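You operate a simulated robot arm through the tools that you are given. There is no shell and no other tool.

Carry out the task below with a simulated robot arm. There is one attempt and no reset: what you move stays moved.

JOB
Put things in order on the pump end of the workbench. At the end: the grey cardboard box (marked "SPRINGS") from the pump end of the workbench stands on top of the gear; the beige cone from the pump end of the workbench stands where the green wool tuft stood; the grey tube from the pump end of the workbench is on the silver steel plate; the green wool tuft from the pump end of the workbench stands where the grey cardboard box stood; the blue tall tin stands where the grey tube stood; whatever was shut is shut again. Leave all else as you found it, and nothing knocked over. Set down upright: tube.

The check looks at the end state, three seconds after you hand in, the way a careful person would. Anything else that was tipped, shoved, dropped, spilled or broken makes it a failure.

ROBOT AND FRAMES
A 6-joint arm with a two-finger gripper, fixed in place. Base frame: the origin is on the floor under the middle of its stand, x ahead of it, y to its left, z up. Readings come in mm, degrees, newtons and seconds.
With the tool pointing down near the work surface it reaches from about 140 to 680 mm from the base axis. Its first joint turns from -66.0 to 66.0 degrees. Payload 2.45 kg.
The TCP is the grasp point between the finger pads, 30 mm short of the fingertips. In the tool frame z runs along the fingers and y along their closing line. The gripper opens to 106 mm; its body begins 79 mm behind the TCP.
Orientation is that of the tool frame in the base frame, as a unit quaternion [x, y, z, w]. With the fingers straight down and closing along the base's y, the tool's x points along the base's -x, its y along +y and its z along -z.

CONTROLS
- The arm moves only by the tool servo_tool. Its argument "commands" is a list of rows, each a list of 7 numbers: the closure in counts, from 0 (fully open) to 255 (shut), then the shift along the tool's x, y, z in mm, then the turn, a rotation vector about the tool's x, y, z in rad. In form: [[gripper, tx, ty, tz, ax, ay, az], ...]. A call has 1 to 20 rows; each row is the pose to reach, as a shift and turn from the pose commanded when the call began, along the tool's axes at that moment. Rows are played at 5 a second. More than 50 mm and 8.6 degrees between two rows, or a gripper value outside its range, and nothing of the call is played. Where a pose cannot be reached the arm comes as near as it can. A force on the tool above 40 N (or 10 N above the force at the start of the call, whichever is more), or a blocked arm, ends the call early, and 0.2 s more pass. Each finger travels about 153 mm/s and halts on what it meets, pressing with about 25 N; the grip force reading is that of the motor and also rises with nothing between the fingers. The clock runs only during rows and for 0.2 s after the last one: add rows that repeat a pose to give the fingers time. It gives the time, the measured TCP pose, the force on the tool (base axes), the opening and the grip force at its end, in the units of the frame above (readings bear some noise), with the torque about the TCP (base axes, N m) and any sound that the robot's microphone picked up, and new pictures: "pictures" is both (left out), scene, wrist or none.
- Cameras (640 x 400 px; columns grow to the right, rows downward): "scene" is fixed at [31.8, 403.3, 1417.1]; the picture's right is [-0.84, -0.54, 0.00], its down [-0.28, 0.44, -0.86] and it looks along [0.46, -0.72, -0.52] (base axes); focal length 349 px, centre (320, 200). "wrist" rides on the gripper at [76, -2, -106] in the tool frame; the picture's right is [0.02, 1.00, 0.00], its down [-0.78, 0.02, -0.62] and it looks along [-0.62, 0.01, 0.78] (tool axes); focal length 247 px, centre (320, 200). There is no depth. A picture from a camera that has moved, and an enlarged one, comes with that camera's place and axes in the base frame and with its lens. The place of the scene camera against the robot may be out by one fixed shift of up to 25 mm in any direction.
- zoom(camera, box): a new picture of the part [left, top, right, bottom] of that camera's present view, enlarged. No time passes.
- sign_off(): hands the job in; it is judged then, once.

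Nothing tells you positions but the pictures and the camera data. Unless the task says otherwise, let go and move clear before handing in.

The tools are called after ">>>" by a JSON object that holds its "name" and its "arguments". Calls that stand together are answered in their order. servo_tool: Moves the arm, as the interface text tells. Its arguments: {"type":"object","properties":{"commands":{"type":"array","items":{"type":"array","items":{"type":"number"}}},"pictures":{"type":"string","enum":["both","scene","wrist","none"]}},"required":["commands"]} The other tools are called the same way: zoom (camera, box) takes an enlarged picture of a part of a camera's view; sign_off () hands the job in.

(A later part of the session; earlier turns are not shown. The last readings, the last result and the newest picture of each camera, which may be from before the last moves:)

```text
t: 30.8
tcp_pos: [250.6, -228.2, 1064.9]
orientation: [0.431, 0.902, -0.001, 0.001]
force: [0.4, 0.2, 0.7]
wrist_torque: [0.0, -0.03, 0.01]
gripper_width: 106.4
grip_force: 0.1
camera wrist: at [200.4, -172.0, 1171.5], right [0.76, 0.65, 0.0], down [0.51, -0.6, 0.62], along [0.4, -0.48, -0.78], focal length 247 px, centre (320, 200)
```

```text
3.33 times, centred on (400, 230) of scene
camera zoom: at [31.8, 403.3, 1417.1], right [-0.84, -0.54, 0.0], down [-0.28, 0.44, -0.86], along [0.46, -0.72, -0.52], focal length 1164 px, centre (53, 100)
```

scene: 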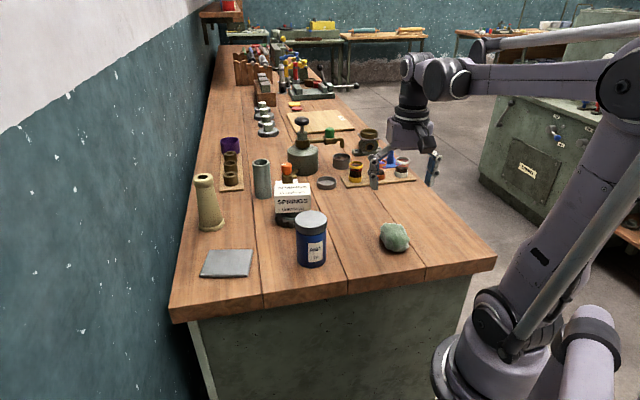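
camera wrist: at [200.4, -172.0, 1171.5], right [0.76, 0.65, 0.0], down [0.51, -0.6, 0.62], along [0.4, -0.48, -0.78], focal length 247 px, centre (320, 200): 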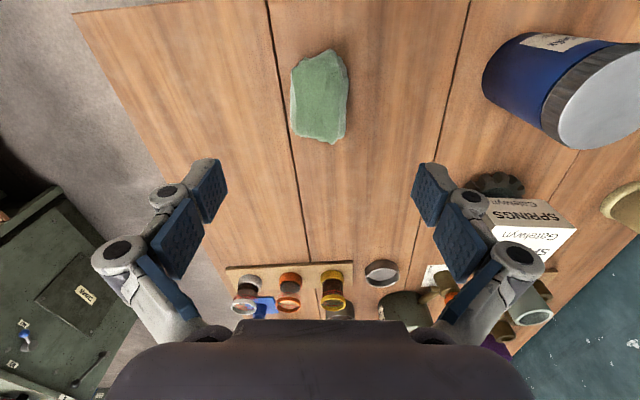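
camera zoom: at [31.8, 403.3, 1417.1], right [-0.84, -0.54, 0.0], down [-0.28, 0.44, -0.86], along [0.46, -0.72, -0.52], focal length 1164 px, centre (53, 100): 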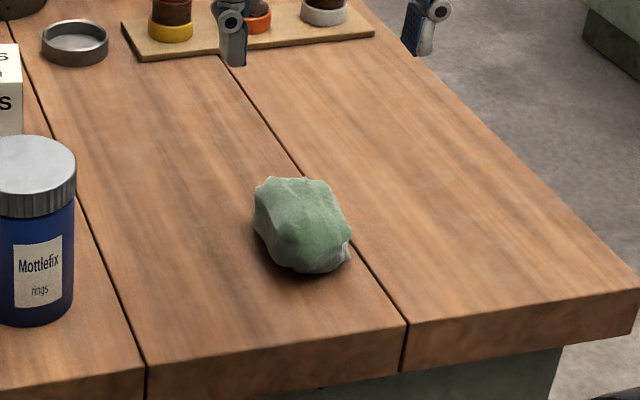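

The tuft now stands at about (245, -226), where the box was. Next is the cone near (653, -60); I rise and travel there with the gripper turned so it closes along the bench direction, staying clear of the wall.

>>> {"name": "servo_tool", "arguments": {"commands": [[0, 0, 0, -30, 0, 0, 0], [0, 0, 0, -60, 0, 0, 0], [0, -10.6, 30.8, -75, 0, 0, -0.14], [0, -21.3, 61.6, -75, 0, 0, -0.28], [0, -32, 92.4, -75, 0, 0, -0.42], [0, -42.6, 123.2, -75, 0, 0, -0.56], [0, -53.3, 154, -75, 0, 0, -0.7], [0, -64, 184.8, -75, 0, 0, -0.84], [0, -74.5, 215.6, -75, 0, 0, -0.98], [0, -85, 246.3, -75, 0, 0, -1.12], [0, -96, 277, -75, 0, 0, -1.26], [0, -106.5, 308, -75, 0, 0, -1.4], [0, -117, 338.7, -75, 0, 0, -1.54], [0, -127.8, 369.5, -75, 0, 0, -1.68], [0, -127.8, 369.5, -75, 0, 0, -1.68]]}}

>>> {"name": "zoom", "arguments": {"camera": "wrist", "box": [220, 60, 420, 260]}}

```text
t: 34.0
tcp_pos: [601.2, -93.8, 1131.9]
orientation: [-0.386, 0.922, -0.001, 0.0]
force: [-0.1, 0.0, -1.2]
wrist_torque: [0.03, 0.0, 0.03]
gripper_width: 105.6
grip_force: 0.0
out of reach, approached as far as the arm can: row 14, 15
camera wrist: at [549.7, -151.0, 1237.9], right [-0.73, 0.69, 0.0], down [0.54, 0.57, 0.62], along [0.43, 0.45, -0.78], focal length 247 px, centre (320, 200)
```

scene: 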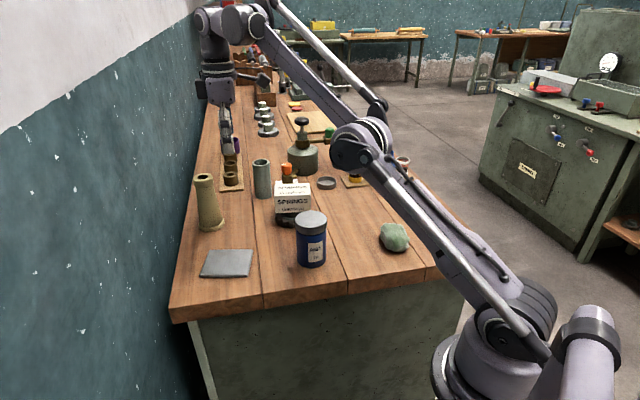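
wrist: 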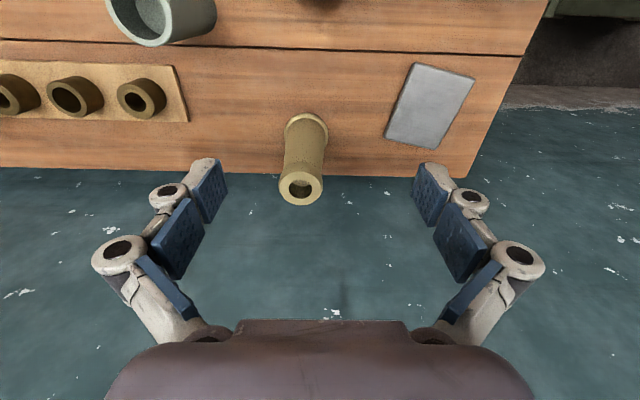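

```text
2.00 times, centred on (320, 160) of wrist
camera zoom: at [549.7, -151.0, 1237.9], right [-0.73, 0.69, 0.0], down [0.54, 0.57, 0.62], along [0.43, 0.45, -0.78], focal length 494 px, centre (320, 280)
```

zoom: 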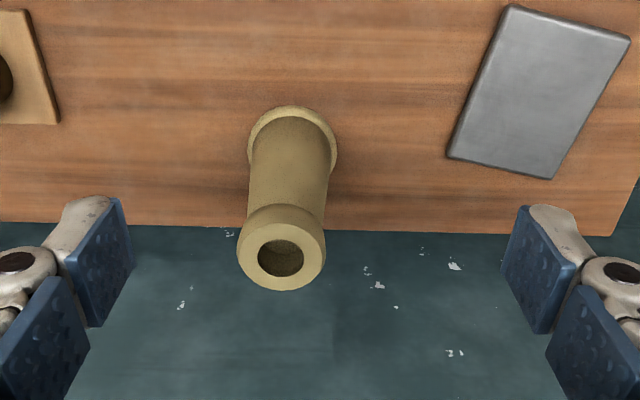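

The arm reached its limit here; at this height the reach is about 608 mm, while the cone stands near r = 666. I'll back off, turn the gripper to about 110°, and then tilt the fingers outward about the closing line to extend reach.

>>> {"name": "servo_tool", "arguments": {"commands": [[0, 12, 0, 5, 0, 0, 0.11], [0, 24, 0, 10, 0, 0, 0.22], [0, 36, 0, 15, 0, 0, 0.33], [0, 45, 0, 20, 0, 0, 0.43], [0, 45, 0, 20, 0, 0, 0.43]], "pictures": "wrist"}}

```text
t: 35.2
tcp_pos: [569.5, -127.3, 1114.5]
orientation: [-0.178, 0.984, -0.001, 0.001]
force: [0.0, 0.5, 0.3]
wrist_torque: [-0.01, 0.04, 0.03]
gripper_width: 105.8
grip_force: 0.0
camera wrist: at [499.0, -157.1, 1219.7], right [-0.37, 0.93, 0.0], down [0.73, 0.29, 0.62], along [0.58, 0.23, -0.78], focal length 247 px, centre (320, 200)
```

wrist: 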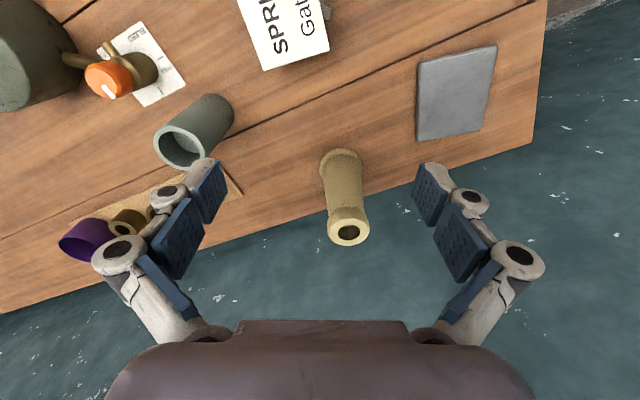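

Good, back in reach. I'll enlarge this view to refine the cone, tube and plate positions.

>>> {"name": "zoom", "arguments": {"camera": "wrist", "box": [260, 120, 420, 260]}}

>>> {"name": "zoom", "arguments": {"camera": "wrist", "box": [80, 10, 280, 190]}}

>>> {"name": "zoom", "arguments": {"camera": "wrist", "box": [390, 20, 560, 160]}}

```text
2.86 times, centred on (340, 190) of wrist
camera zoom: at [499.0, -157.1, 1219.7], right [-0.37, 0.93, 0.0], down [0.73, 0.29, 0.62], along [0.58, 0.23, -0.78], focal length 706 px, centre (263, 229)
```

zoom: 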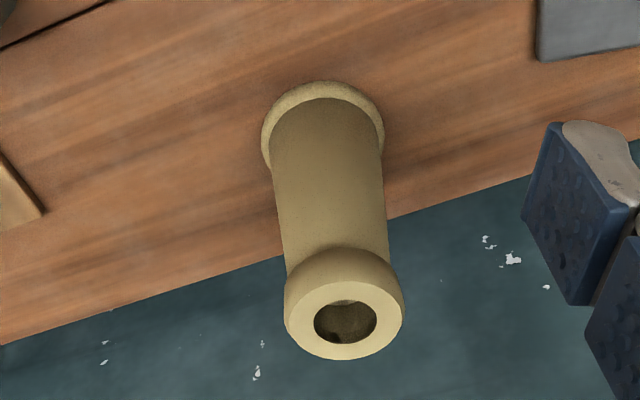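

```text
2.22 times, centred on (180, 100) of wrist
camera zoom: at [499.0, -157.1, 1219.7], right [-0.37, 0.93, 0.0], down [0.73, 0.29, 0.62], along [0.58, 0.23, -0.78], focal length 549 px, centre (631, 422)
```

zoom: 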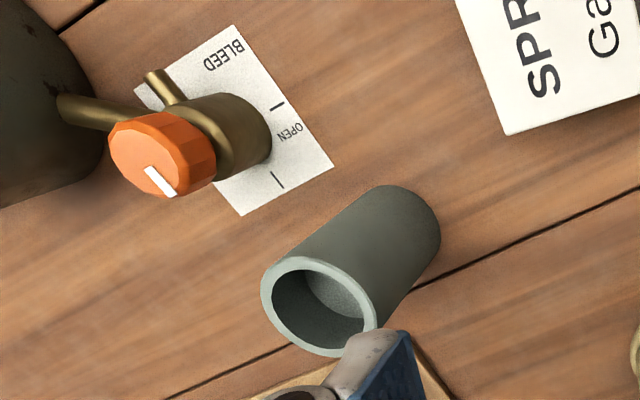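

```text
2.86 times, centred on (475, 90) of wrist
camera zoom: at [499.0, -157.1, 1219.7], right [-0.37, 0.93, 0.0], down [0.73, 0.29, 0.62], along [0.58, 0.23, -0.78], focal length 706 px, centre (-123, 514)
```

zoom: 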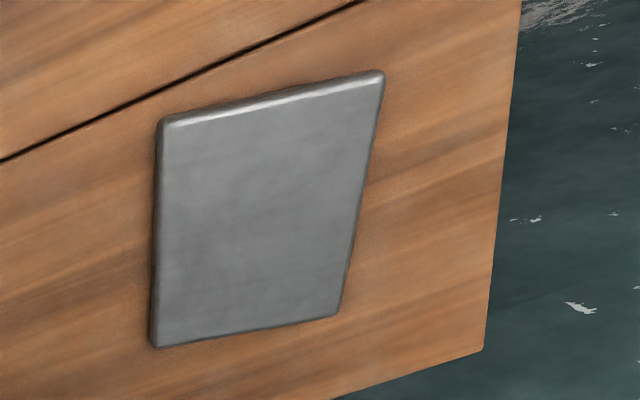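

Refined: cone axis ≈ (666, -58), top z ≈ 1032; tube ≈ (646, -240), top 1007; plate centre ≈ (524, 27). I'll tilt the fingers outward 10° and drop to mid-cone height in front of the cone, ready to slide in around it.

>>> {"name": "servo_tool", "arguments": {"commands": [[0, -8, 10, 20, 0, -0.05, 0], [0, -16, 20, 50, 0, -0.1, 0], [0, -24.9, 31, 80, 0, -0.15, 0], [0, -24.9, 31, 105, 0, -0.175, 0], [0, -24.9, 31, 118, 0, -0.175, 0], [0, -24.9, 31, 118, 0, -0.175, 0]]}}

>>> {"name": "zoom", "arguments": {"camera": "scene", "box": [150, 100, 330, 280]}}

```text
t: 36.6
tcp_pos: [581.2, -89.9, 997.1]
orientation: [-0.178, 0.98, 0.015, 0.087]
force: [-0.1, -0.6, -0.5]
wrist_torque: [0.01, -0.03, 0.0]
gripper_width: 105.8
grip_force: 0.0
camera wrist: at [495.0, -125.3, 1086.8], right [-0.37, 0.93, -0.01], down [0.61, 0.25, 0.75], along [0.7, 0.28, -0.66], focal length 247 px, centre (320, 200)
```

scene: 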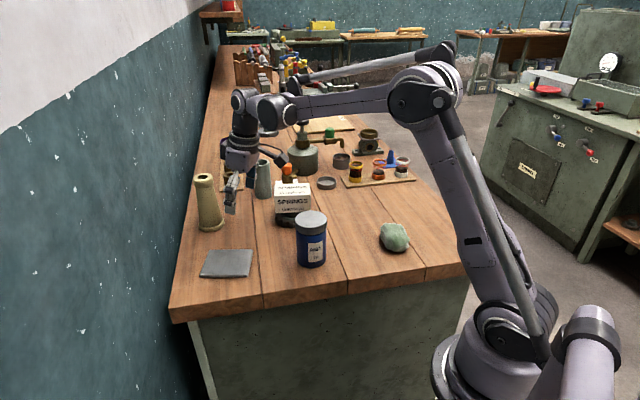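
wrist: 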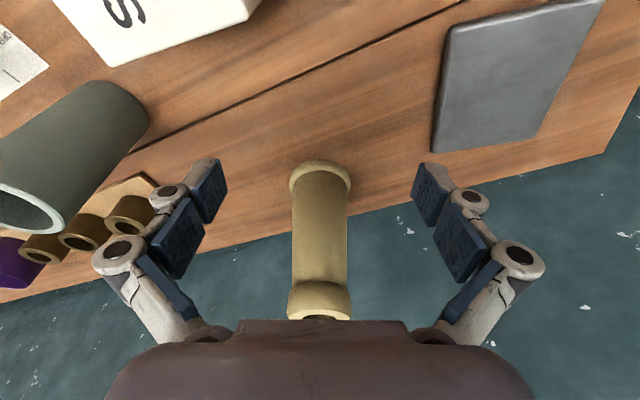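

```text
2.22 times, centred on (240, 190) of scene
camera zoom: at [31.8, 403.3, 1417.1], right [-0.84, -0.54, 0.0], down [-0.28, 0.44, -0.86], along [0.46, -0.72, -0.52], focal length 776 px, centre (498, 222)
```

zoom: 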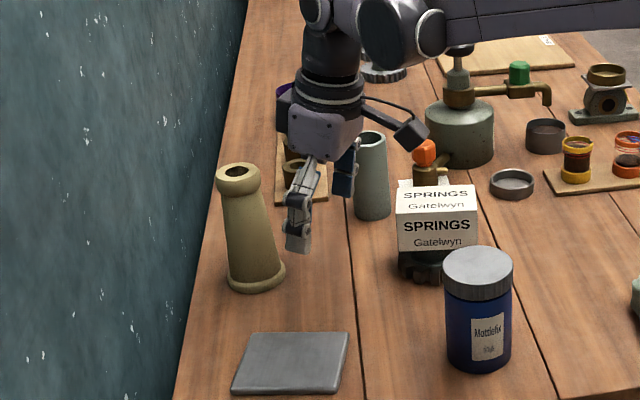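

The cone is centred in the view. I slide forward to straddle it at about z = 982, fingers wide open.

>>> {"name": "servo_tool", "arguments": {"commands": [[0, -26.9, 0, 20, 0, 0, 0], [0, -56.5, 0, 25.2, 0, 0, 0], [0, -76.2, 0, 28.7, 0, 0, 0], [0, -86.1, 0, 30.5, 0, 0, 0], [0, -86.1, 0, 30.5, 0, 0, 0]]}}

>>> {"name": "zoom", "arguments": {"camera": "scene", "box": [150, 100, 330, 280]}}

```text
t: 37.8
tcp_pos: [664.8, -57.2, 979.5]
orientation: [-0.178, 0.98, 0.015, 0.087]
force: [0.2, 0.1, -0.1]
wrist_torque: [0.0, -0.01, -0.01]
gripper_width: 106.0
grip_force: 0.1
camera wrist: at [578.6, -92.4, 1070.5], right [-0.37, 0.93, -0.01], down [0.61, 0.25, 0.75], along [0.7, 0.28, -0.66], focal length 247 px, centre (320, 200)
```

scene: 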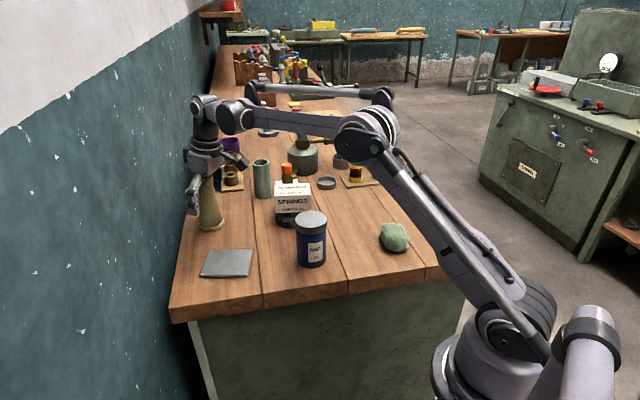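
wrist: 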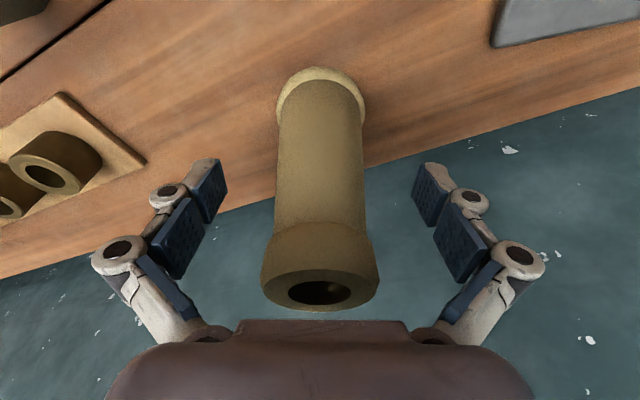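

```text
2.22 times, centred on (240, 190) of scene
camera zoom: at [31.8, 403.3, 1417.1], right [-0.84, -0.54, 0.0], down [-0.28, 0.44, -0.86], along [0.46, -0.72, -0.52], focal length 776 px, centre (498, 222)
```

zoom: 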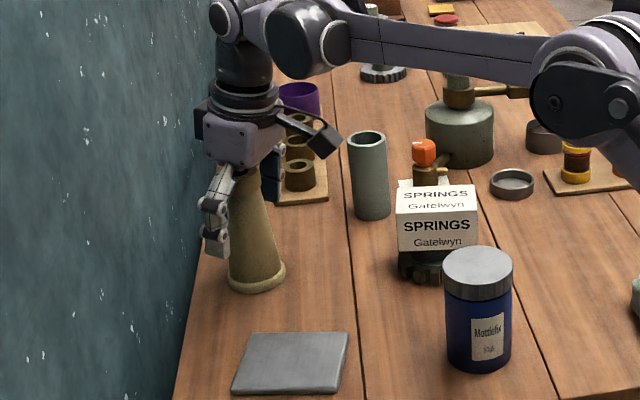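

The cone stands between the fingers. I move 5 mm further forward and close.

>>> {"name": "servo_tool", "arguments": {"commands": [[0, -4.9, 0, 0.9, 0, 0, 0], [0, -4.9, 0, 0.9, 0, 0, 0], [70, -4.9, 0, 0.9, 0, 0, 0], [110, -4.9, 0, 0.9, 0, 0, 0], [150, -4.9, 0, 0.9, 0, 0, 0], [200, -4.9, 0, 0.9, 0, 0, 0], [200, -4.9, 0, 0.9, 0, 0, 0]]}}

>>> {"name": "zoom", "arguments": {"camera": "scene", "box": [150, 100, 330, 280]}}

```text
t: 39.4
tcp_pos: [670.2, -54.4, 979.8]
orientation: [-0.178, 0.98, 0.015, 0.086]
force: [0.2, 0.4, 3.6]
wrist_torque: [0.02, 0.03, 0.01]
gripper_width: 48.6
grip_force: 25.0
camera wrist: at [583.1, -90.9, 1071.1], right [-0.37, 0.93, 0.0], down [0.61, 0.25, 0.75], along [0.7, 0.28, -0.66], focal length 247 px, centre (320, 200)
```

scene: 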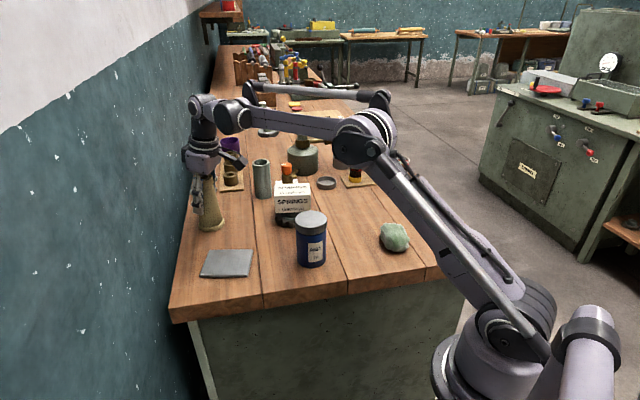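
wrist: 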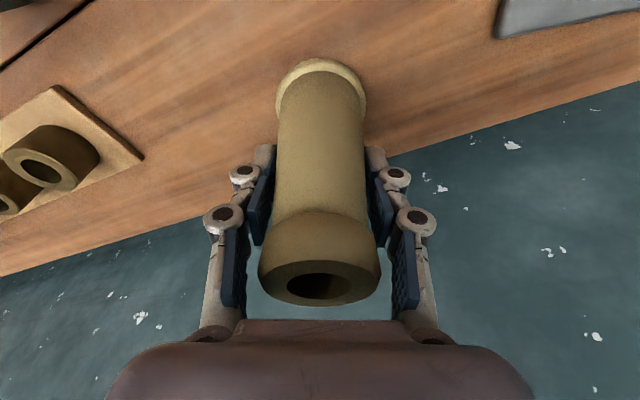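

```text
2.22 times, centred on (240, 190) of scene
camera zoom: at [31.7, 403.3, 1417.1], right [-0.84, -0.54, 0.0], down [-0.28, 0.44, -0.86], along [0.46, -0.72, -0.52], focal length 776 px, centre (498, 222)
```

zoom: 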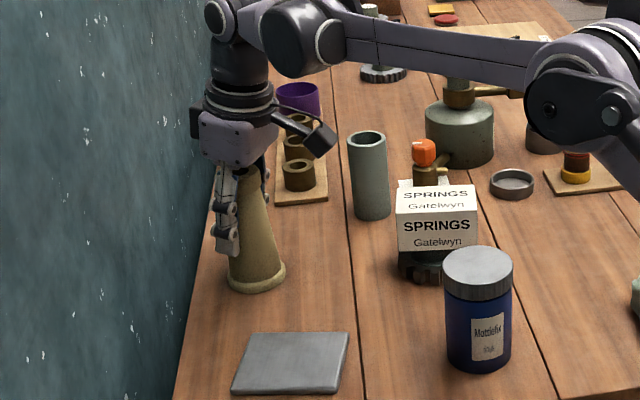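

The cone is gripped at 48.6 mm. I lift it straight up a little, then raise while drawing back from the wall.

>>> {"name": "servo_tool", "arguments": {"commands": [[200, -1, 0, -5, 0, 0, 0], [200, -2.6, 0, -14.8, 0, 0, 0], [200, -4.35, 0, -24.6, 0, 0, 0], [200, 13.5, 0, -53.1, 0, 0, 0], [200, 31.3, 0, -81.7, 0, 0, 0], [200, 49.1, 0, -110.2, 0, 0, 0], [200, 66.9, 0, -138.8, 0, 0, 0], [200, 66.9, 0, -138.8, 0, 0, 0]]}}

```text
t: 41.2
tcp_pos: [585.7, -85.7, 1105.7]
orientation: [-0.178, 0.98, 0.015, 0.087]
force: [-0.1, 0.4, -0.1]
wrist_torque: [-0.02, 0.01, 0.02]
gripper_width: 48.2
grip_force: 24.3
camera wrist: at [499.2, -121.9, 1197.4], right [-0.37, 0.93, -0.01], down [0.61, 0.25, 0.75], along [0.7, 0.28, -0.66], focal length 247 px, centre (320, 200)
```

scene: 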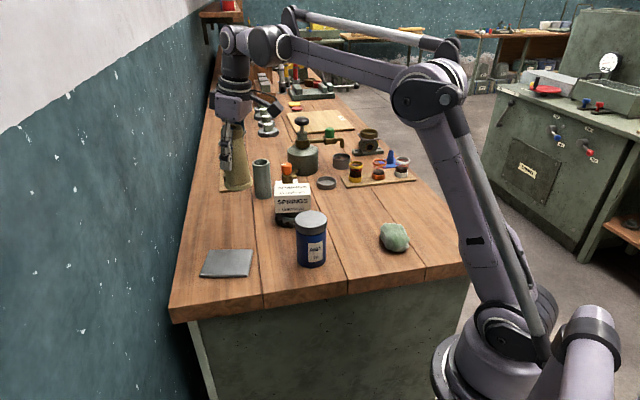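
wrist: 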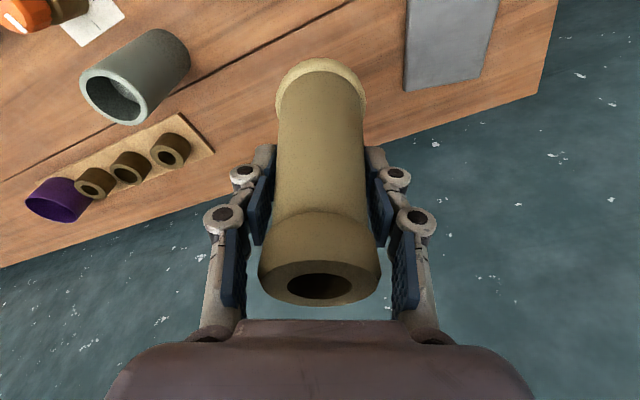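

The cone is lifted and upright. I carry it over to the tuft's old spot near (338, -383), turning about the vertical so it stays upright.

>>> {"name": "servo_tool", "arguments": {"commands": [[200, 15, -8.5, -2.7, 0.01, 0, 0.055], [200, 45.3, -25.7, -8, 0.029, 0, 0.164], [200, 75.5, -42.8, -13.3, 0.048, 0, 0.273], [200, 105.7, -60, -18.7, 0.067, 0, 0.382], [200, 136, -77, -24, 0.087, 0, 0.492], [200, 166, -94.2, -29.3, 0.106, 0, 0.601], [200, 196.3, -111.4, -34.7, 0.125, 0, 0.71], [200, 226.5, -128.5, -40, 0.1445, 0, 0.82], [200, 256.7, -145.7, -45.4, 0.164, 0, 0.929], [200, 287, -162.8, -50.7, 0.183, 0, 1.038], [200, 317, -180, -56, 0.202, 0, 1.147], [200, 332.2, -188.5, -58.7, 0.212, 0, 1.202], [200, 332.2, -188.5, -58.7, 0.212, 0, 1.202]]}}

>>> {"name": "zoom", "arguments": {"camera": "scene", "box": [310, 90, 450, 230]}}

```text
t: 44.0
tcp_pos: [336.2, -383.9, 1106.9]
orientation: [0.416, 0.905, -0.037, 0.08]
force: [0.1, 0.9, -0.2]
wrist_torque: [0.03, 0.02, -0.01]
gripper_width: 48.4
grip_force: 25.0
camera wrist: at [273.9, -314.5, 1197.3], right [0.75, 0.67, 0.0], down [0.44, -0.49, 0.75], along [0.5, -0.56, -0.66], focal length 247 px, centre (320, 200)
```

scene: 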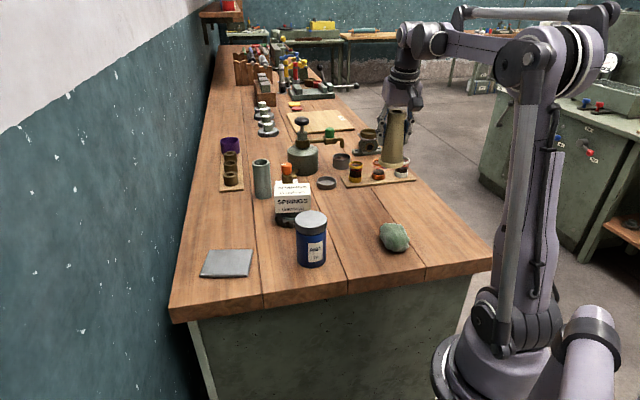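
wrist: 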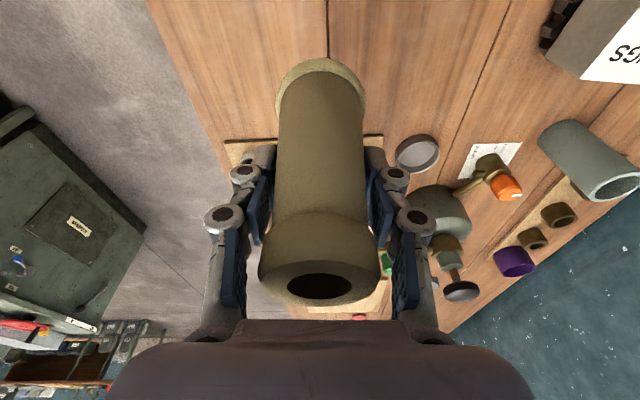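

```text
2.86 times, centred on (380, 160) of scene
camera zoom: at [31.8, 403.2, 1417.1], right [-0.84, -0.54, 0.0], down [-0.28, 0.44, -0.86], along [0.46, -0.72, -0.52], focal length 998 px, centre (149, 314)
```

zoom: 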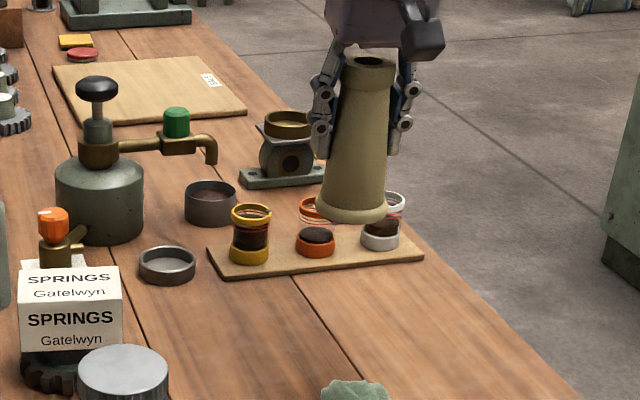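

The cone hovers upright above the tuft's old place. I lower it most of the way.

>>> {"name": "servo_tool", "arguments": {"commands": [[200, 4.4, 0, 24.6, 0, 0, 0], [200, 9.6, 0, 54.2, 0, 0, 0], [200, 14.8, 0, 83.7, 0, 0, 0], [200, 19.1, 0, 108.3, 0, 0, 0], [200, 21, 0, 118.5, 0, 0, 0], [200, 21, 0, 118.5, 0, 0, 0]]}}

>>> {"name": "zoom", "arguments": {"camera": "scene", "box": [310, 110, 450, 250]}}

```text
t: 45.4
tcp_pos: [338.1, -382.4, 984.6]
orientation: [0.416, 0.905, -0.036, 0.079]
force: [0.4, 0.2, -0.1]
wrist_torque: [-0.01, -0.03, -0.01]
gripper_width: 48.4
grip_force: 25.1
camera wrist: at [276.3, -313.5, 1075.6], right [0.74, 0.67, 0.0], down [0.44, -0.49, 0.75], along [0.5, -0.56, -0.66], focal length 247 px, centre (320, 200)
```

scene: 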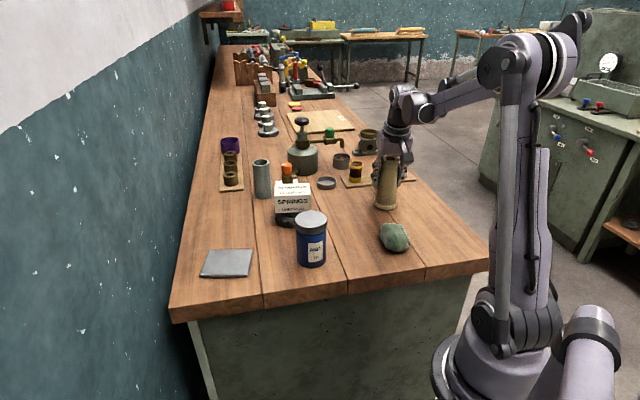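
wrist: 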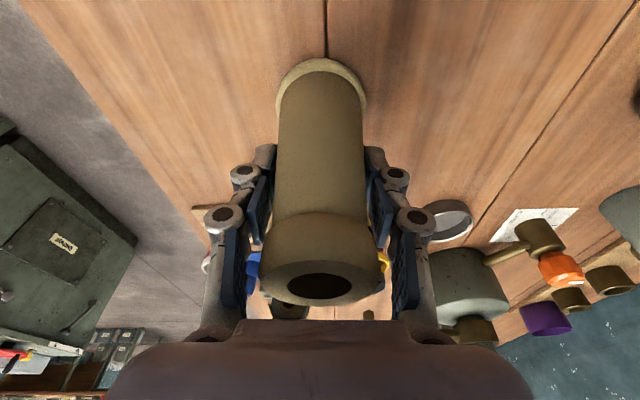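

```text
2.86 times, centred on (380, 180) of scene
camera zoom: at [31.8, 403.3, 1417.1], right [-0.84, -0.54, 0.0], down [-0.28, 0.44, -0.86], along [0.46, -0.72, -0.52], focal length 998 px, centre (149, 257)
```

zoom: 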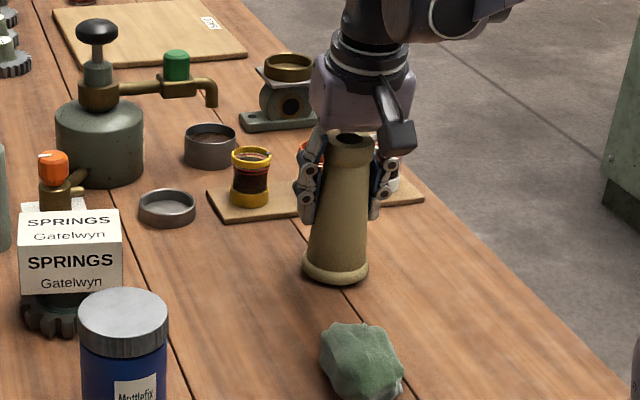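

The cone's base lines up with where the tuft was in the fixed view. I lower the last few mm carefully.

>>> {"name": "servo_tool", "arguments": {"commands": [[200, 0.26, 0, 1.5, 0, 0, 0], [200, 0.52, 0, 3, 0, 0, 0], [200, 0.52, 0, 3, 0, 0, 0]], "pictures": "none"}}

```text
t: 46.2
tcp_pos: [337.7, -381.7, 981.5]
orientation: [0.416, 0.905, -0.037, 0.08]
force: [-0.5, 0.3, 0.1]
wrist_torque: [-0.02, 0.01, 0.0]
gripper_width: 48.1
grip_force: 24.6
```

>>> {"name": "servo_tool", "arguments": {"commands": [[200, 0.17, 0, 1, 0, 0, 0], [200, 0.35, 0, 2, 0, 0, 0], [200, 0.35, 0, 2, 0, 0, 0]], "pictures": "none"}}

```text
t: 47.0
tcp_pos: [338.6, -381.9, 979.8]
orientation: [0.416, 0.905, -0.036, 0.08]
force: [-0.2, 0.5, 3.8]
wrist_torque: [-0.05, 0.11, -0.03]
gripper_width: 48.5
grip_force: 25.0
```

The base has touched down (about 4 N). I open gently and rise straight up.

>>> {"name": "servo_tool", "arguments": {"commands": [[150, 0, 0, 0, 0, 0, 0], [130, 0, 0, 0, 0, 0, 0], [115, 0, 0, 0, 0, 0, 0], [80, 0, 0, 0, 0, 0, 0], [30, 0, 0, 0, 0, 0, 0], [0, 0, 0, 0, 0, 0, 0], [0, 0, 0, 0, 0, 0, 0], [0, -3.5, 0, -19.7, 0, 0, 0], [0, -8.7, 0, -49.2, 0, 0, 0], [0, -15.7, 0, -88.6, 0, 0, 0], [0, -20, 0, -113, 0, 0, 0]]}}

>>> {"name": "zoom", "arguments": {"camera": "scene", "box": [310, 110, 450, 250]}}

```text
t: 49.4
tcp_pos: [337.8, -382.3, 1094.9]
orientation: [0.416, 0.905, -0.036, 0.08]
force: [0.9, 0.2, -0.3]
wrist_torque: [0.02, -0.01, 0.0]
gripper_width: 106.2
grip_force: 0.1
camera wrist: at [275.2, -313.7, 1185.5], right [0.74, 0.67, 0.0], down [0.44, -0.49, 0.75], along [0.5, -0.56, -0.66], focal length 247 px, centre (320, 200)
```

scene: 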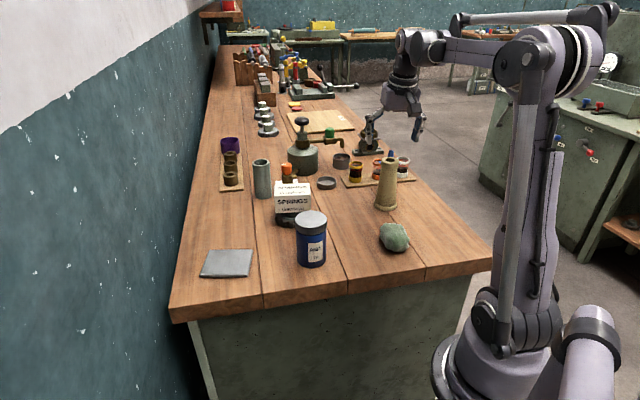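
wrist: 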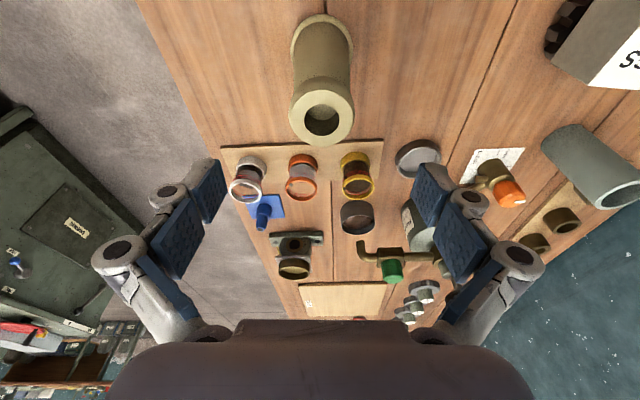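

```text
2.86 times, centred on (380, 180) of scene
camera zoom: at [31.8, 403.3, 1417.1], right [-0.84, -0.54, 0.0], down [-0.28, 0.44, -0.86], along [0.46, -0.72, -0.52], focal length 998 px, centre (149, 257)
```

zoom: 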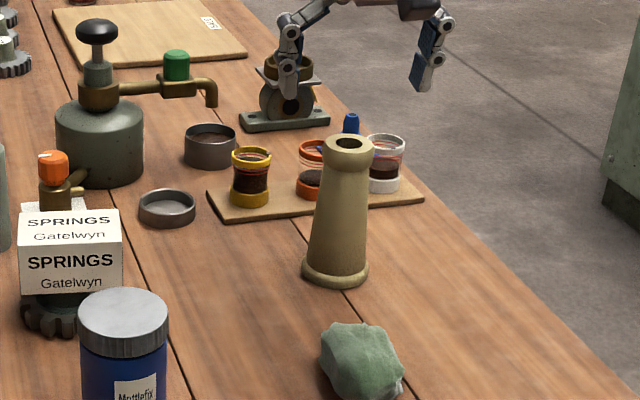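

The cone now stands upright in the tuft's place. Next is the tube at (646, -240), r ≈ 689, which needs a tilted reach; I move to a hover near it with the gripper turned so the fingers pass clear of the valve.

>>> {"name": "servo_tool", "arguments": {"commands": [[0, -7.75, 34.7, 1.4, -0.0226, 0, -0.1278], [0, -15.5, 69.4, 2.75, -0.0452, 0, -0.2556], [0, -23.25, 104.1, 4.1, -0.0679, 0, -0.3833], [0, -31, 138.9, 5.5, -0.0905, 0, -0.511], [0, -38.75, 173.6, 6.9, -0.113, 0, -0.6389], [0, -46.5, 208.3, 8.25, -0.1358, 0, -0.7667], [0, -54.25, 243, 9.6, -0.158, 0, -0.8944], [0, -62, 277.8, 11, -0.181, 0, -1.022], [0, -62, 277.8, 11, -0.181, 0, -1.022]]}}

>>> {"name": "zoom", "arguments": {"camera": "wrist", "box": [200, 60, 440, 320]}}

```text
t: 51.4
tcp_pos: [590.8, -249.9, 1093.7]
orientation: [-0.088, 0.992, 0.008, 0.088]
force: [0.2, 0.9, 0.0]
wrist_torque: [0.0, -0.01, 0.01]
gripper_width: 106.1
grip_force: 0.0
camera wrist: at [498.6, -268.6, 1186.3], right [-0.2, 0.98, 0.0], down [0.65, 0.13, 0.75], along [0.73, 0.15, -0.66], focal length 247 px, centre (320, 200)
```

scene: 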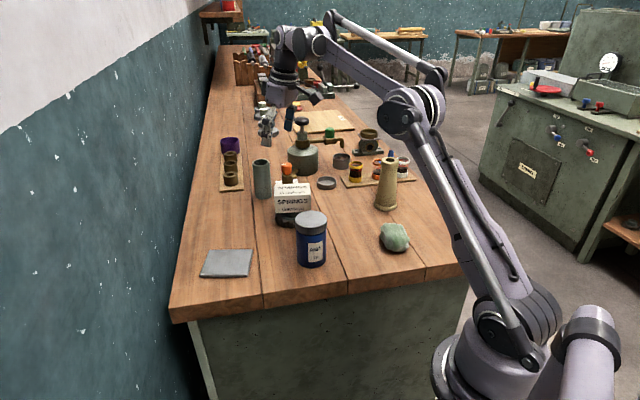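
wrist: 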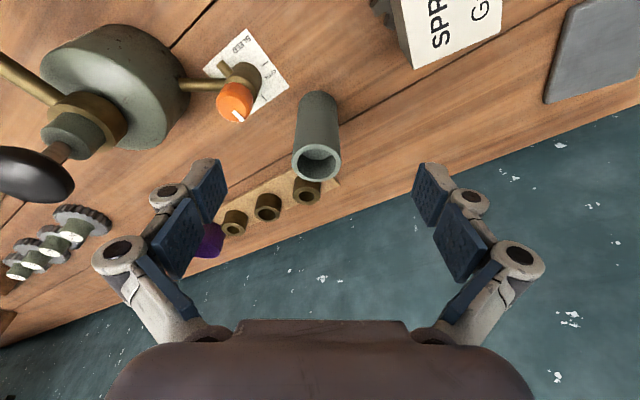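

```text
1.54 times, centred on (320, 190) of wrist
camera zoom: at [498.6, -268.6, 1186.3], right [-0.2, 0.98, 0.0], down [0.65, 0.13, 0.75], along [0.73, 0.15, -0.66], focal length 380 px, centre (320, 215)
```

zoom: 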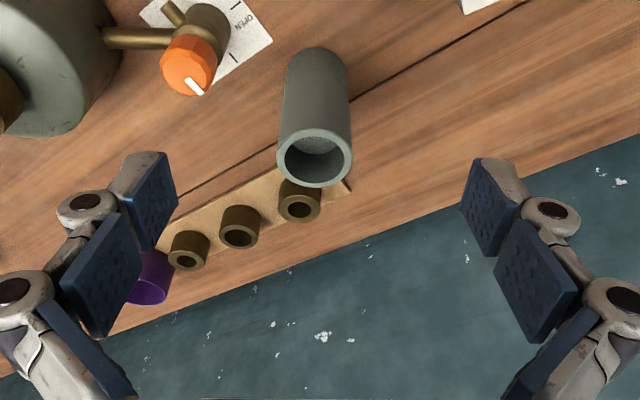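

The tube sits centred ahead. I add 5° more tilt and move to a pre-grasp point just above it along the tool axis, with the fingers half-closed to about 80 mm.

>>> {"name": "servo_tool", "arguments": {"commands": [[62, -8, 0, 10, 0, -0.03, 0], [62, -16, -0.5, 25, 0, -0.06, 0], [62, -24, -1, 40, 0, -0.087, 0], [62, -30.3, -1, 51.8, 0, -0.087, 0], [62, -30.3, -1, 51.8, 0, -0.087, 0]]}}

>>> {"name": "zoom", "arguments": {"camera": "scene", "box": [200, 80, 360, 230]}}

```text
t: 52.6
tcp_pos: [626.9, -242.3, 1048.1]
orientation: [-0.088, 0.987, 0.012, 0.131]
force: [0.7, -0.1, -0.3]
wrist_torque: [-0.02, 0.02, 0.02]
gripper_width: 80.2
grip_force: 0.1
camera wrist: at [528.3, -263.3, 1130.4], right [-0.2, 0.98, -0.01], down [0.58, 0.12, 0.8], along [0.79, 0.15, -0.59], focal length 247 px, centre (320, 200)
```

scene: 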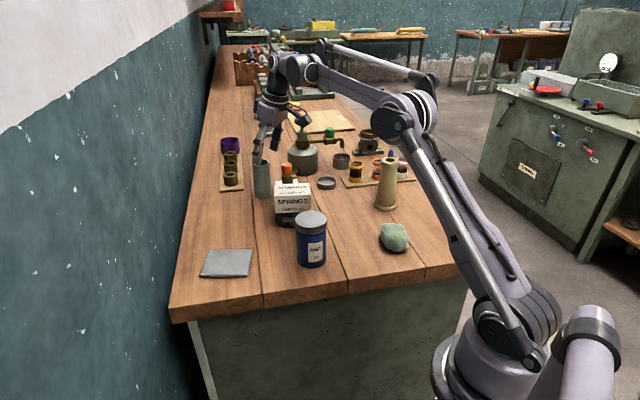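
wrist: 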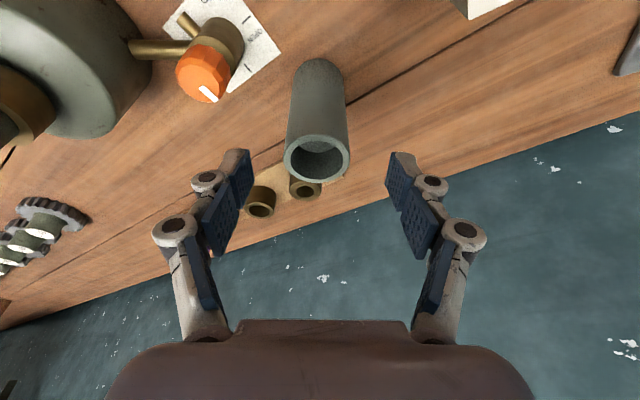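

```text
2.67 times, centred on (280, 155) of scene
camera zoom: at [31.8, 403.3, 1417.1], right [-0.84, -0.54, 0.0], down [-0.28, 0.44, -0.86], along [0.46, -0.72, -0.52], focal length 931 px, centre (427, 320)
```

zoom: 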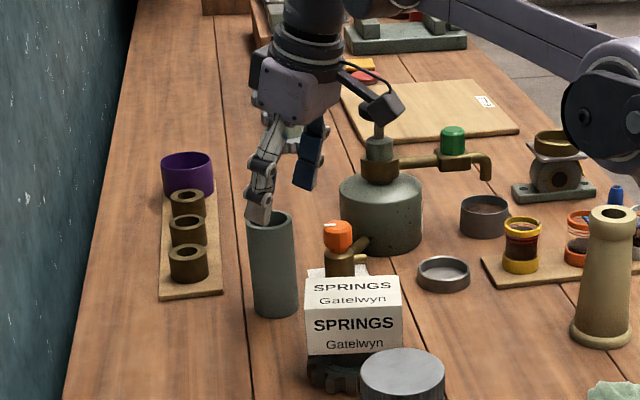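

Reach is fine here and the tube is centred; the valve stays clear of the left finger's path. I advance along the tool axis to the grip height.

>>> {"name": "servo_tool", "arguments": {"commands": [[62, -1, 0, 18, 0, 0, 0], [62, -2, 0, 36, 0, 0, 0], [62, -3, 0, 52, 0, 0, 0], [62, -3, 0, 61, 0, 0, 0], [62, -3, 0, 61, 0, 0, 0]]}}

>>> {"name": "zoom", "arguments": {"camera": "scene", "box": [200, 80, 360, 230]}}

```text
t: 53.8
tcp_pos: [645.7, -240.0, 990.0]
orientation: [-0.088, 0.988, 0.012, 0.13]
force: [0.0, -0.3, 0.0]
wrist_torque: [0.01, -0.03, -0.01]
gripper_width: 80.1
grip_force: 0.0
camera wrist: at [547.1, -260.5, 1073.2], right [-0.2, 0.98, -0.01], down [0.58, 0.12, 0.8], along [0.79, 0.15, -0.59], focal length 247 px, centre (320, 200)
```

scene: 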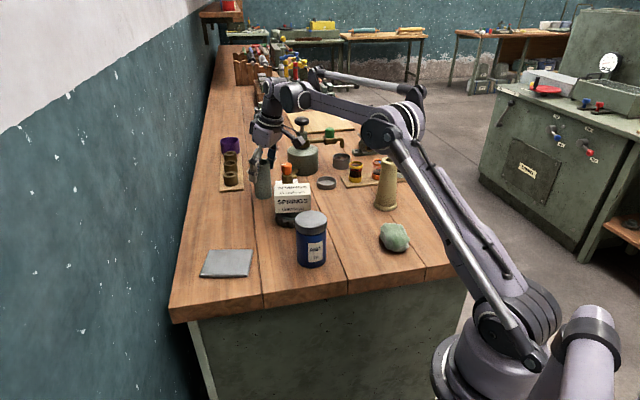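
wrist: 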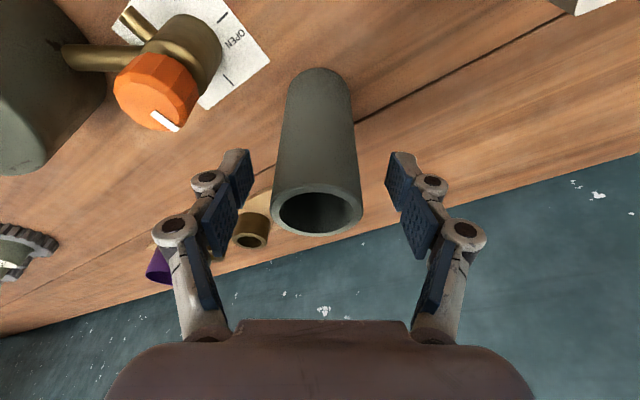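

```text
2.67 times, centred on (280, 155) of scene
camera zoom: at [31.8, 403.3, 1417.1], right [-0.84, -0.54, 0.0], down [-0.28, 0.44, -0.86], along [0.46, -0.72, -0.52], focal length 931 px, centre (427, 320)
```

zoom: 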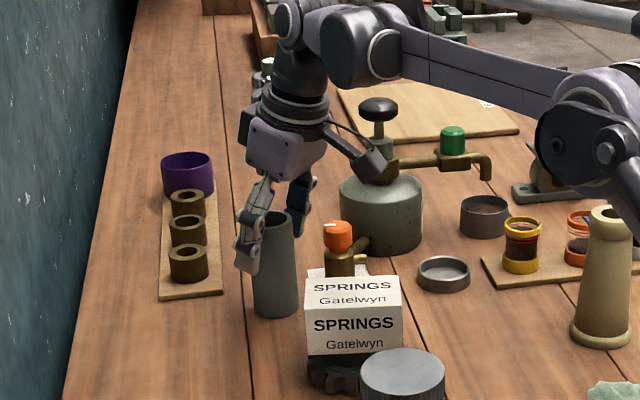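

The tube is centred at the grasp point. I close on it.

>>> {"name": "servo_tool", "arguments": {"commands": [[90, 0, 0, 0, 0, 0, 0], [120, 0, 0, 0, 0, 0, 0], [150, 0, 0, 0, 0, 0, 0], [200, 0, 0, 0, 0, 0, 0], [200, 0, 0, 0, 0, 0, 0]]}}

```text
t: 55.0
tcp_pos: [645.4, -240.7, 990.7]
orientation: [-0.088, 0.987, 0.011, 0.13]
force: [0.4, -1.4, 1.3]
wrist_torque: [0.0, -0.02, -0.01]
gripper_width: 46.5
grip_force: 25.7
camera wrist: at [546.9, -260.7, 1073.5], right [-0.2, 0.98, -0.01], down [0.58, 0.12, 0.8], along [0.79, 0.15, -0.59], focal length 247 px, centre (320, 200)
```

scene: 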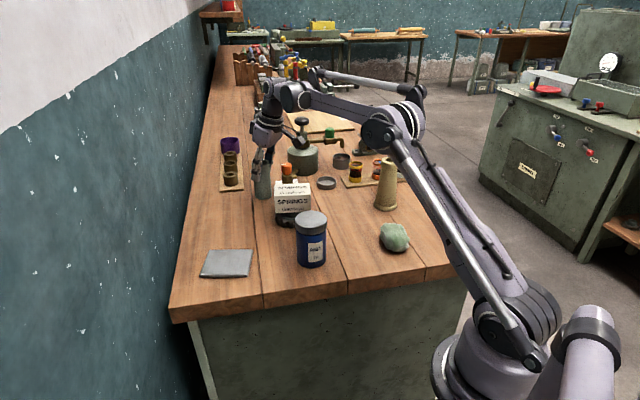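
wrist: 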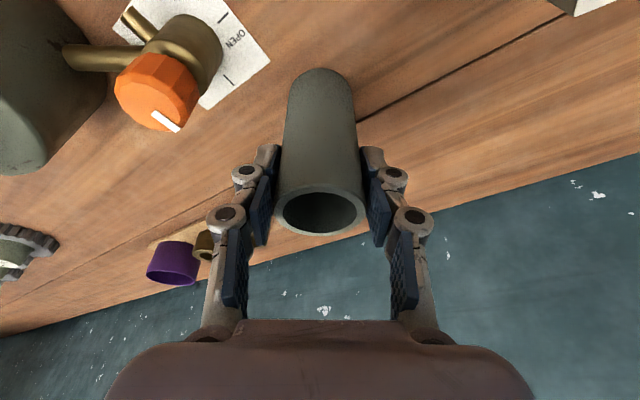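

The tube is held at 46.5 mm. I lift it straight, then draw up and back.

>>> {"name": "servo_tool", "arguments": {"commands": [[200, -1.3, 0, -4.8, 0, 0, 0], [200, -3.6, 0, -13.5, 0, 0, 0], [200, 1.2, 0, -41.7, 0, 0, 0], [200, 8.9, 0, -74.9, 0, 0, 0], [200, 17.6, 0, -108.3, 0, 0, 0], [200, 17.6, 0, -108.3, 0, 0, 0]]}}

```text
t: 56.4
tcp_pos: [601.7, -247.8, 1093.5]
orientation: [-0.087, 0.987, 0.012, 0.131]
force: [0.2, 0.5, 0.1]
wrist_torque: [0.01, 0.0, -0.01]
gripper_width: 46.5
grip_force: 25.0
camera wrist: at [502.5, -268.9, 1175.9], right [-0.2, 0.98, -0.01], down [0.58, 0.12, 0.8], along [0.79, 0.15, -0.59], focal length 247 px, centre (320, 200)
```

scene: 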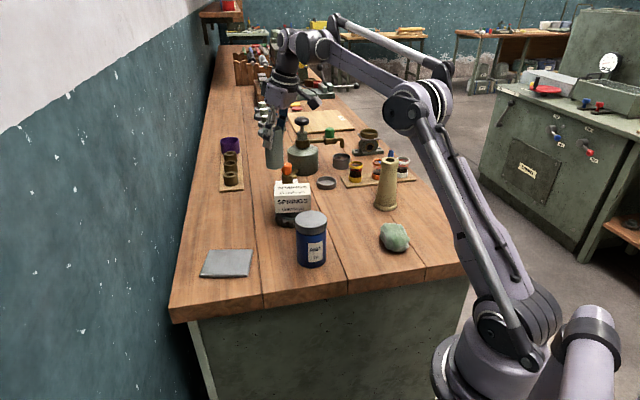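
wrist: 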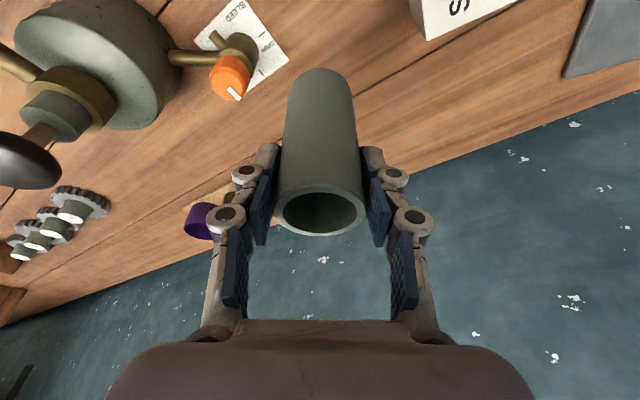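

The tube is lifted safely. I carry it sideways to above the steel plate at about (524, 27).

>>> {"name": "servo_tool", "arguments": {"commands": [[200, 1.5, 16, -0.4, 0, 0, 0], [200, 4.5, 48, -1.2, 0, 0, 0], [200, 7.4, 79, -2, 0, 0, 0], [200, 10.4, 111, -2.8, 0, 0, 0], [200, 13.4, 142, -3.6, 0, 0, 0], [200, 16.3, 174, -4.3, 0, 0, 0], [200, 19.3, 205, -5.1, 0, 0, 0], [200, 22.3, 237, -5.9, 0, 0, 0], [200, 25.2, 268, -6.7, 0, 0, 0], [200, 26.7, 284, -7.1, 0, 0, 0], [200, 26.7, 284, -7.1, 0, 0, 0]]}}

>>> {"name": "zoom", "arguments": {"camera": "scene", "box": [160, 110, 340, 290]}}

```text
t: 58.8
tcp_pos: [524.1, 26.4, 1089.9]
orientation: [-0.087, 0.988, 0.011, 0.13]
force: [0.0, 0.2, -0.7]
wrist_torque: [-0.03, 0.02, 0.0]
gripper_width: 46.5
grip_force: 25.1
camera wrist: at [425.6, 6.7, 1172.0], right [-0.2, 0.98, -0.01], down [0.58, 0.12, 0.8], along [0.79, 0.15, -0.59], focal length 247 px, centre (320, 200)
```

scene: 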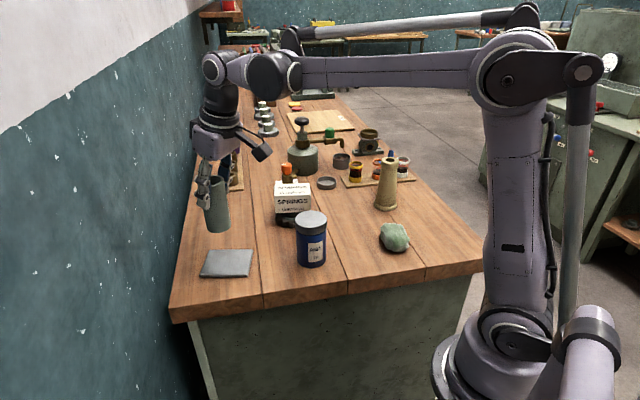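
wrist: 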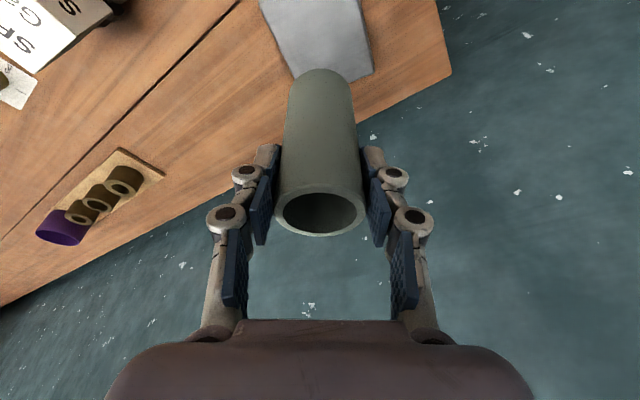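

```text
2.22 times, centred on (250, 200) of scene
camera zoom: at [31.8, 403.3, 1417.1], right [-0.84, -0.54, 0.0], down [-0.28, 0.44, -0.86], along [0.46, -0.72, -0.52], focal length 776 px, centre (476, 200)
```

zoom: 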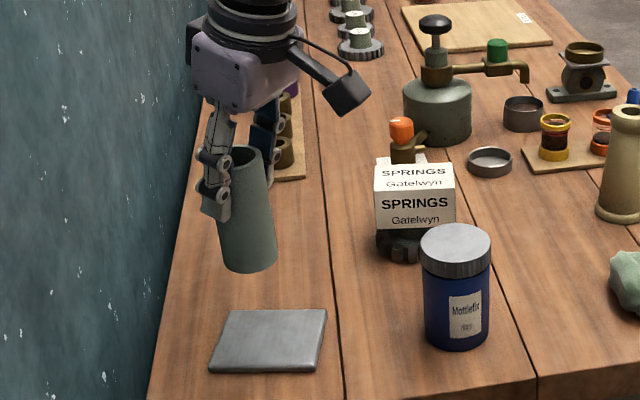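

The tube is above the plate. I lower it to just above the plate's surface.

>>> {"name": "servo_tool", "arguments": {"commands": [[200, 5.2, 0, 19.3, 0, 0, 0], [200, 11.7, 0, 43.5, 0, 0, 0], [200, 18.1, 0, 67.6, 0, 0, 0], [200, 20.7, 0, 77.3, 0, 0, 0], [200, 20.7, 0, 77.3, 0, 0, 0]]}}

>>> {"name": "zoom", "arguments": {"camera": "scene", "box": [180, 170, 290, 290]}}

```text
t: 60.0
tcp_pos: [523.3, 26.8, 1011.6]
orientation: [-0.087, 0.987, 0.012, 0.131]
force: [0.1, 0.1, -0.3]
wrist_torque: [-0.04, -0.02, 0.01]
gripper_width: 46.5
grip_force: 25.4
camera wrist: at [425.0, 6.3, 1093.8], right [-0.2, 0.98, -0.01], down [0.58, 0.12, 0.8], along [0.79, 0.15, -0.59], focal length 247 px, centre (320, 200)
```

scene: 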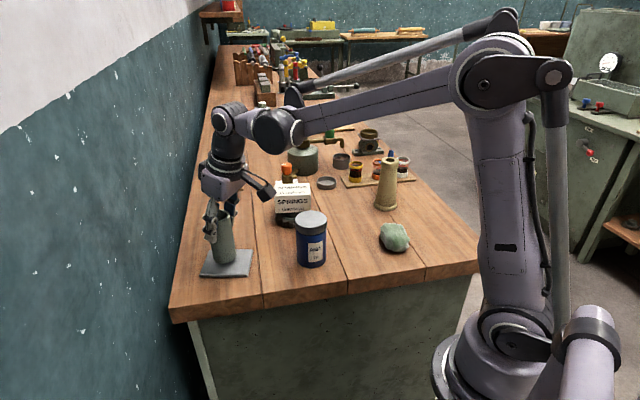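
wrist: 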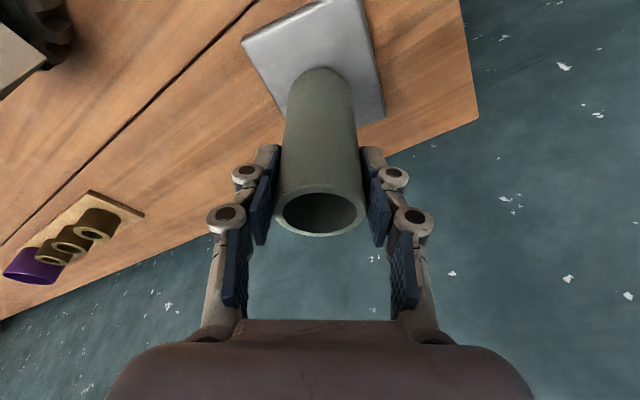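

```text
3.33 times, centred on (235, 230) of scene
camera zoom: at [31.8, 403.3, 1417.1], right [-0.84, -0.54, 0.0], down [-0.28, 0.44, -0.86], along [0.46, -0.72, -0.52], focal length 1164 px, centre (603, 100)
```

zoom: 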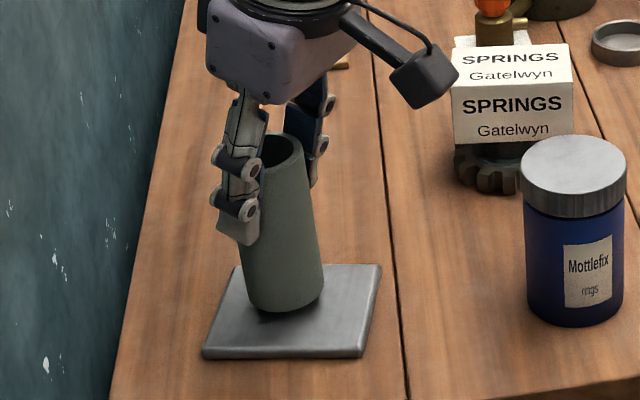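

The tube is about 12 mm above the plate, slightly off its centre. I correct a few mm and go down.

>>> {"name": "servo_tool", "arguments": {"commands": [[200, 5.4, -3, -1.5, 0, 0, 0], [200, 6.4, -3, 2.4, 0, 0, 0], [200, 7.5, -3, 6.3, 0, 0, 0], [200, 7.5, -3, 6.3, 0, 0, 0]], "pictures": "none"}}

>>> {"name": "zoom", "arguments": {"camera": "scene", "box": [180, 170, 290, 290]}}

>>> {"name": "zoom", "arguments": {"camera": "wrist", "box": [200, 0, 420, 150]}}

```text
t: 61.0
tcp_pos: [519.2, 23.4, 1002.9]
orientation: [-0.087, 0.988, 0.011, 0.13]
force: [-0.2, 0.0, -0.8]
wrist_torque: [0.0, 0.0, 0.01]
gripper_width: 46.3
grip_force: 25.2
```

```text
3.33 times, centred on (235, 230) of scene
camera zoom: at [31.8, 403.3, 1417.1], right [-0.84, -0.54, 0.0], down [-0.28, 0.44, -0.86], along [0.46, -0.72, -0.52], focal length 1164 px, centre (603, 100)
```

zoom: 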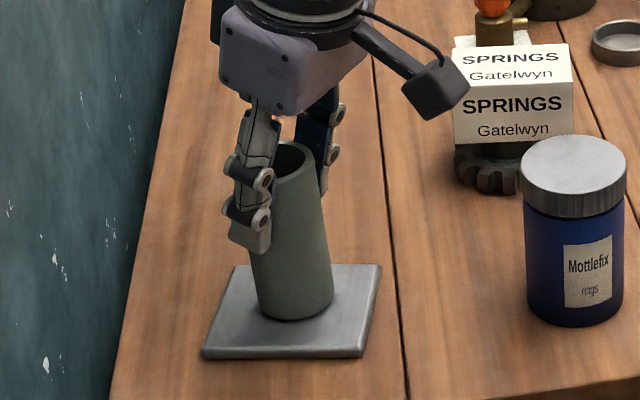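

```text
2.67 times, centred on (310, 75) of wrist
camera zoom: at [421.1, 2.4, 1086.1], right [-0.2, 0.98, -0.01], down [0.58, 0.12, 0.8], along [0.79, 0.15, -0.59], focal length 659 px, centre (347, 533)
```

zoom: 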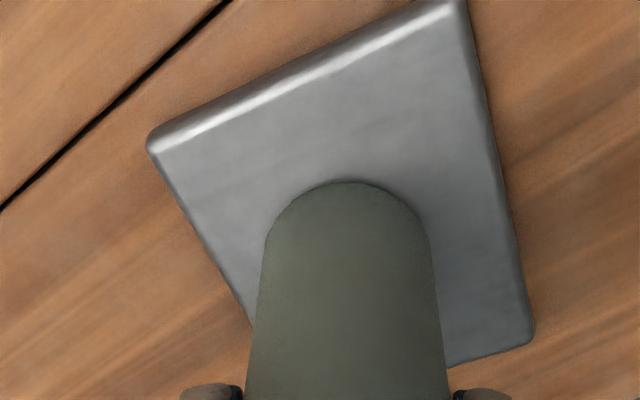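

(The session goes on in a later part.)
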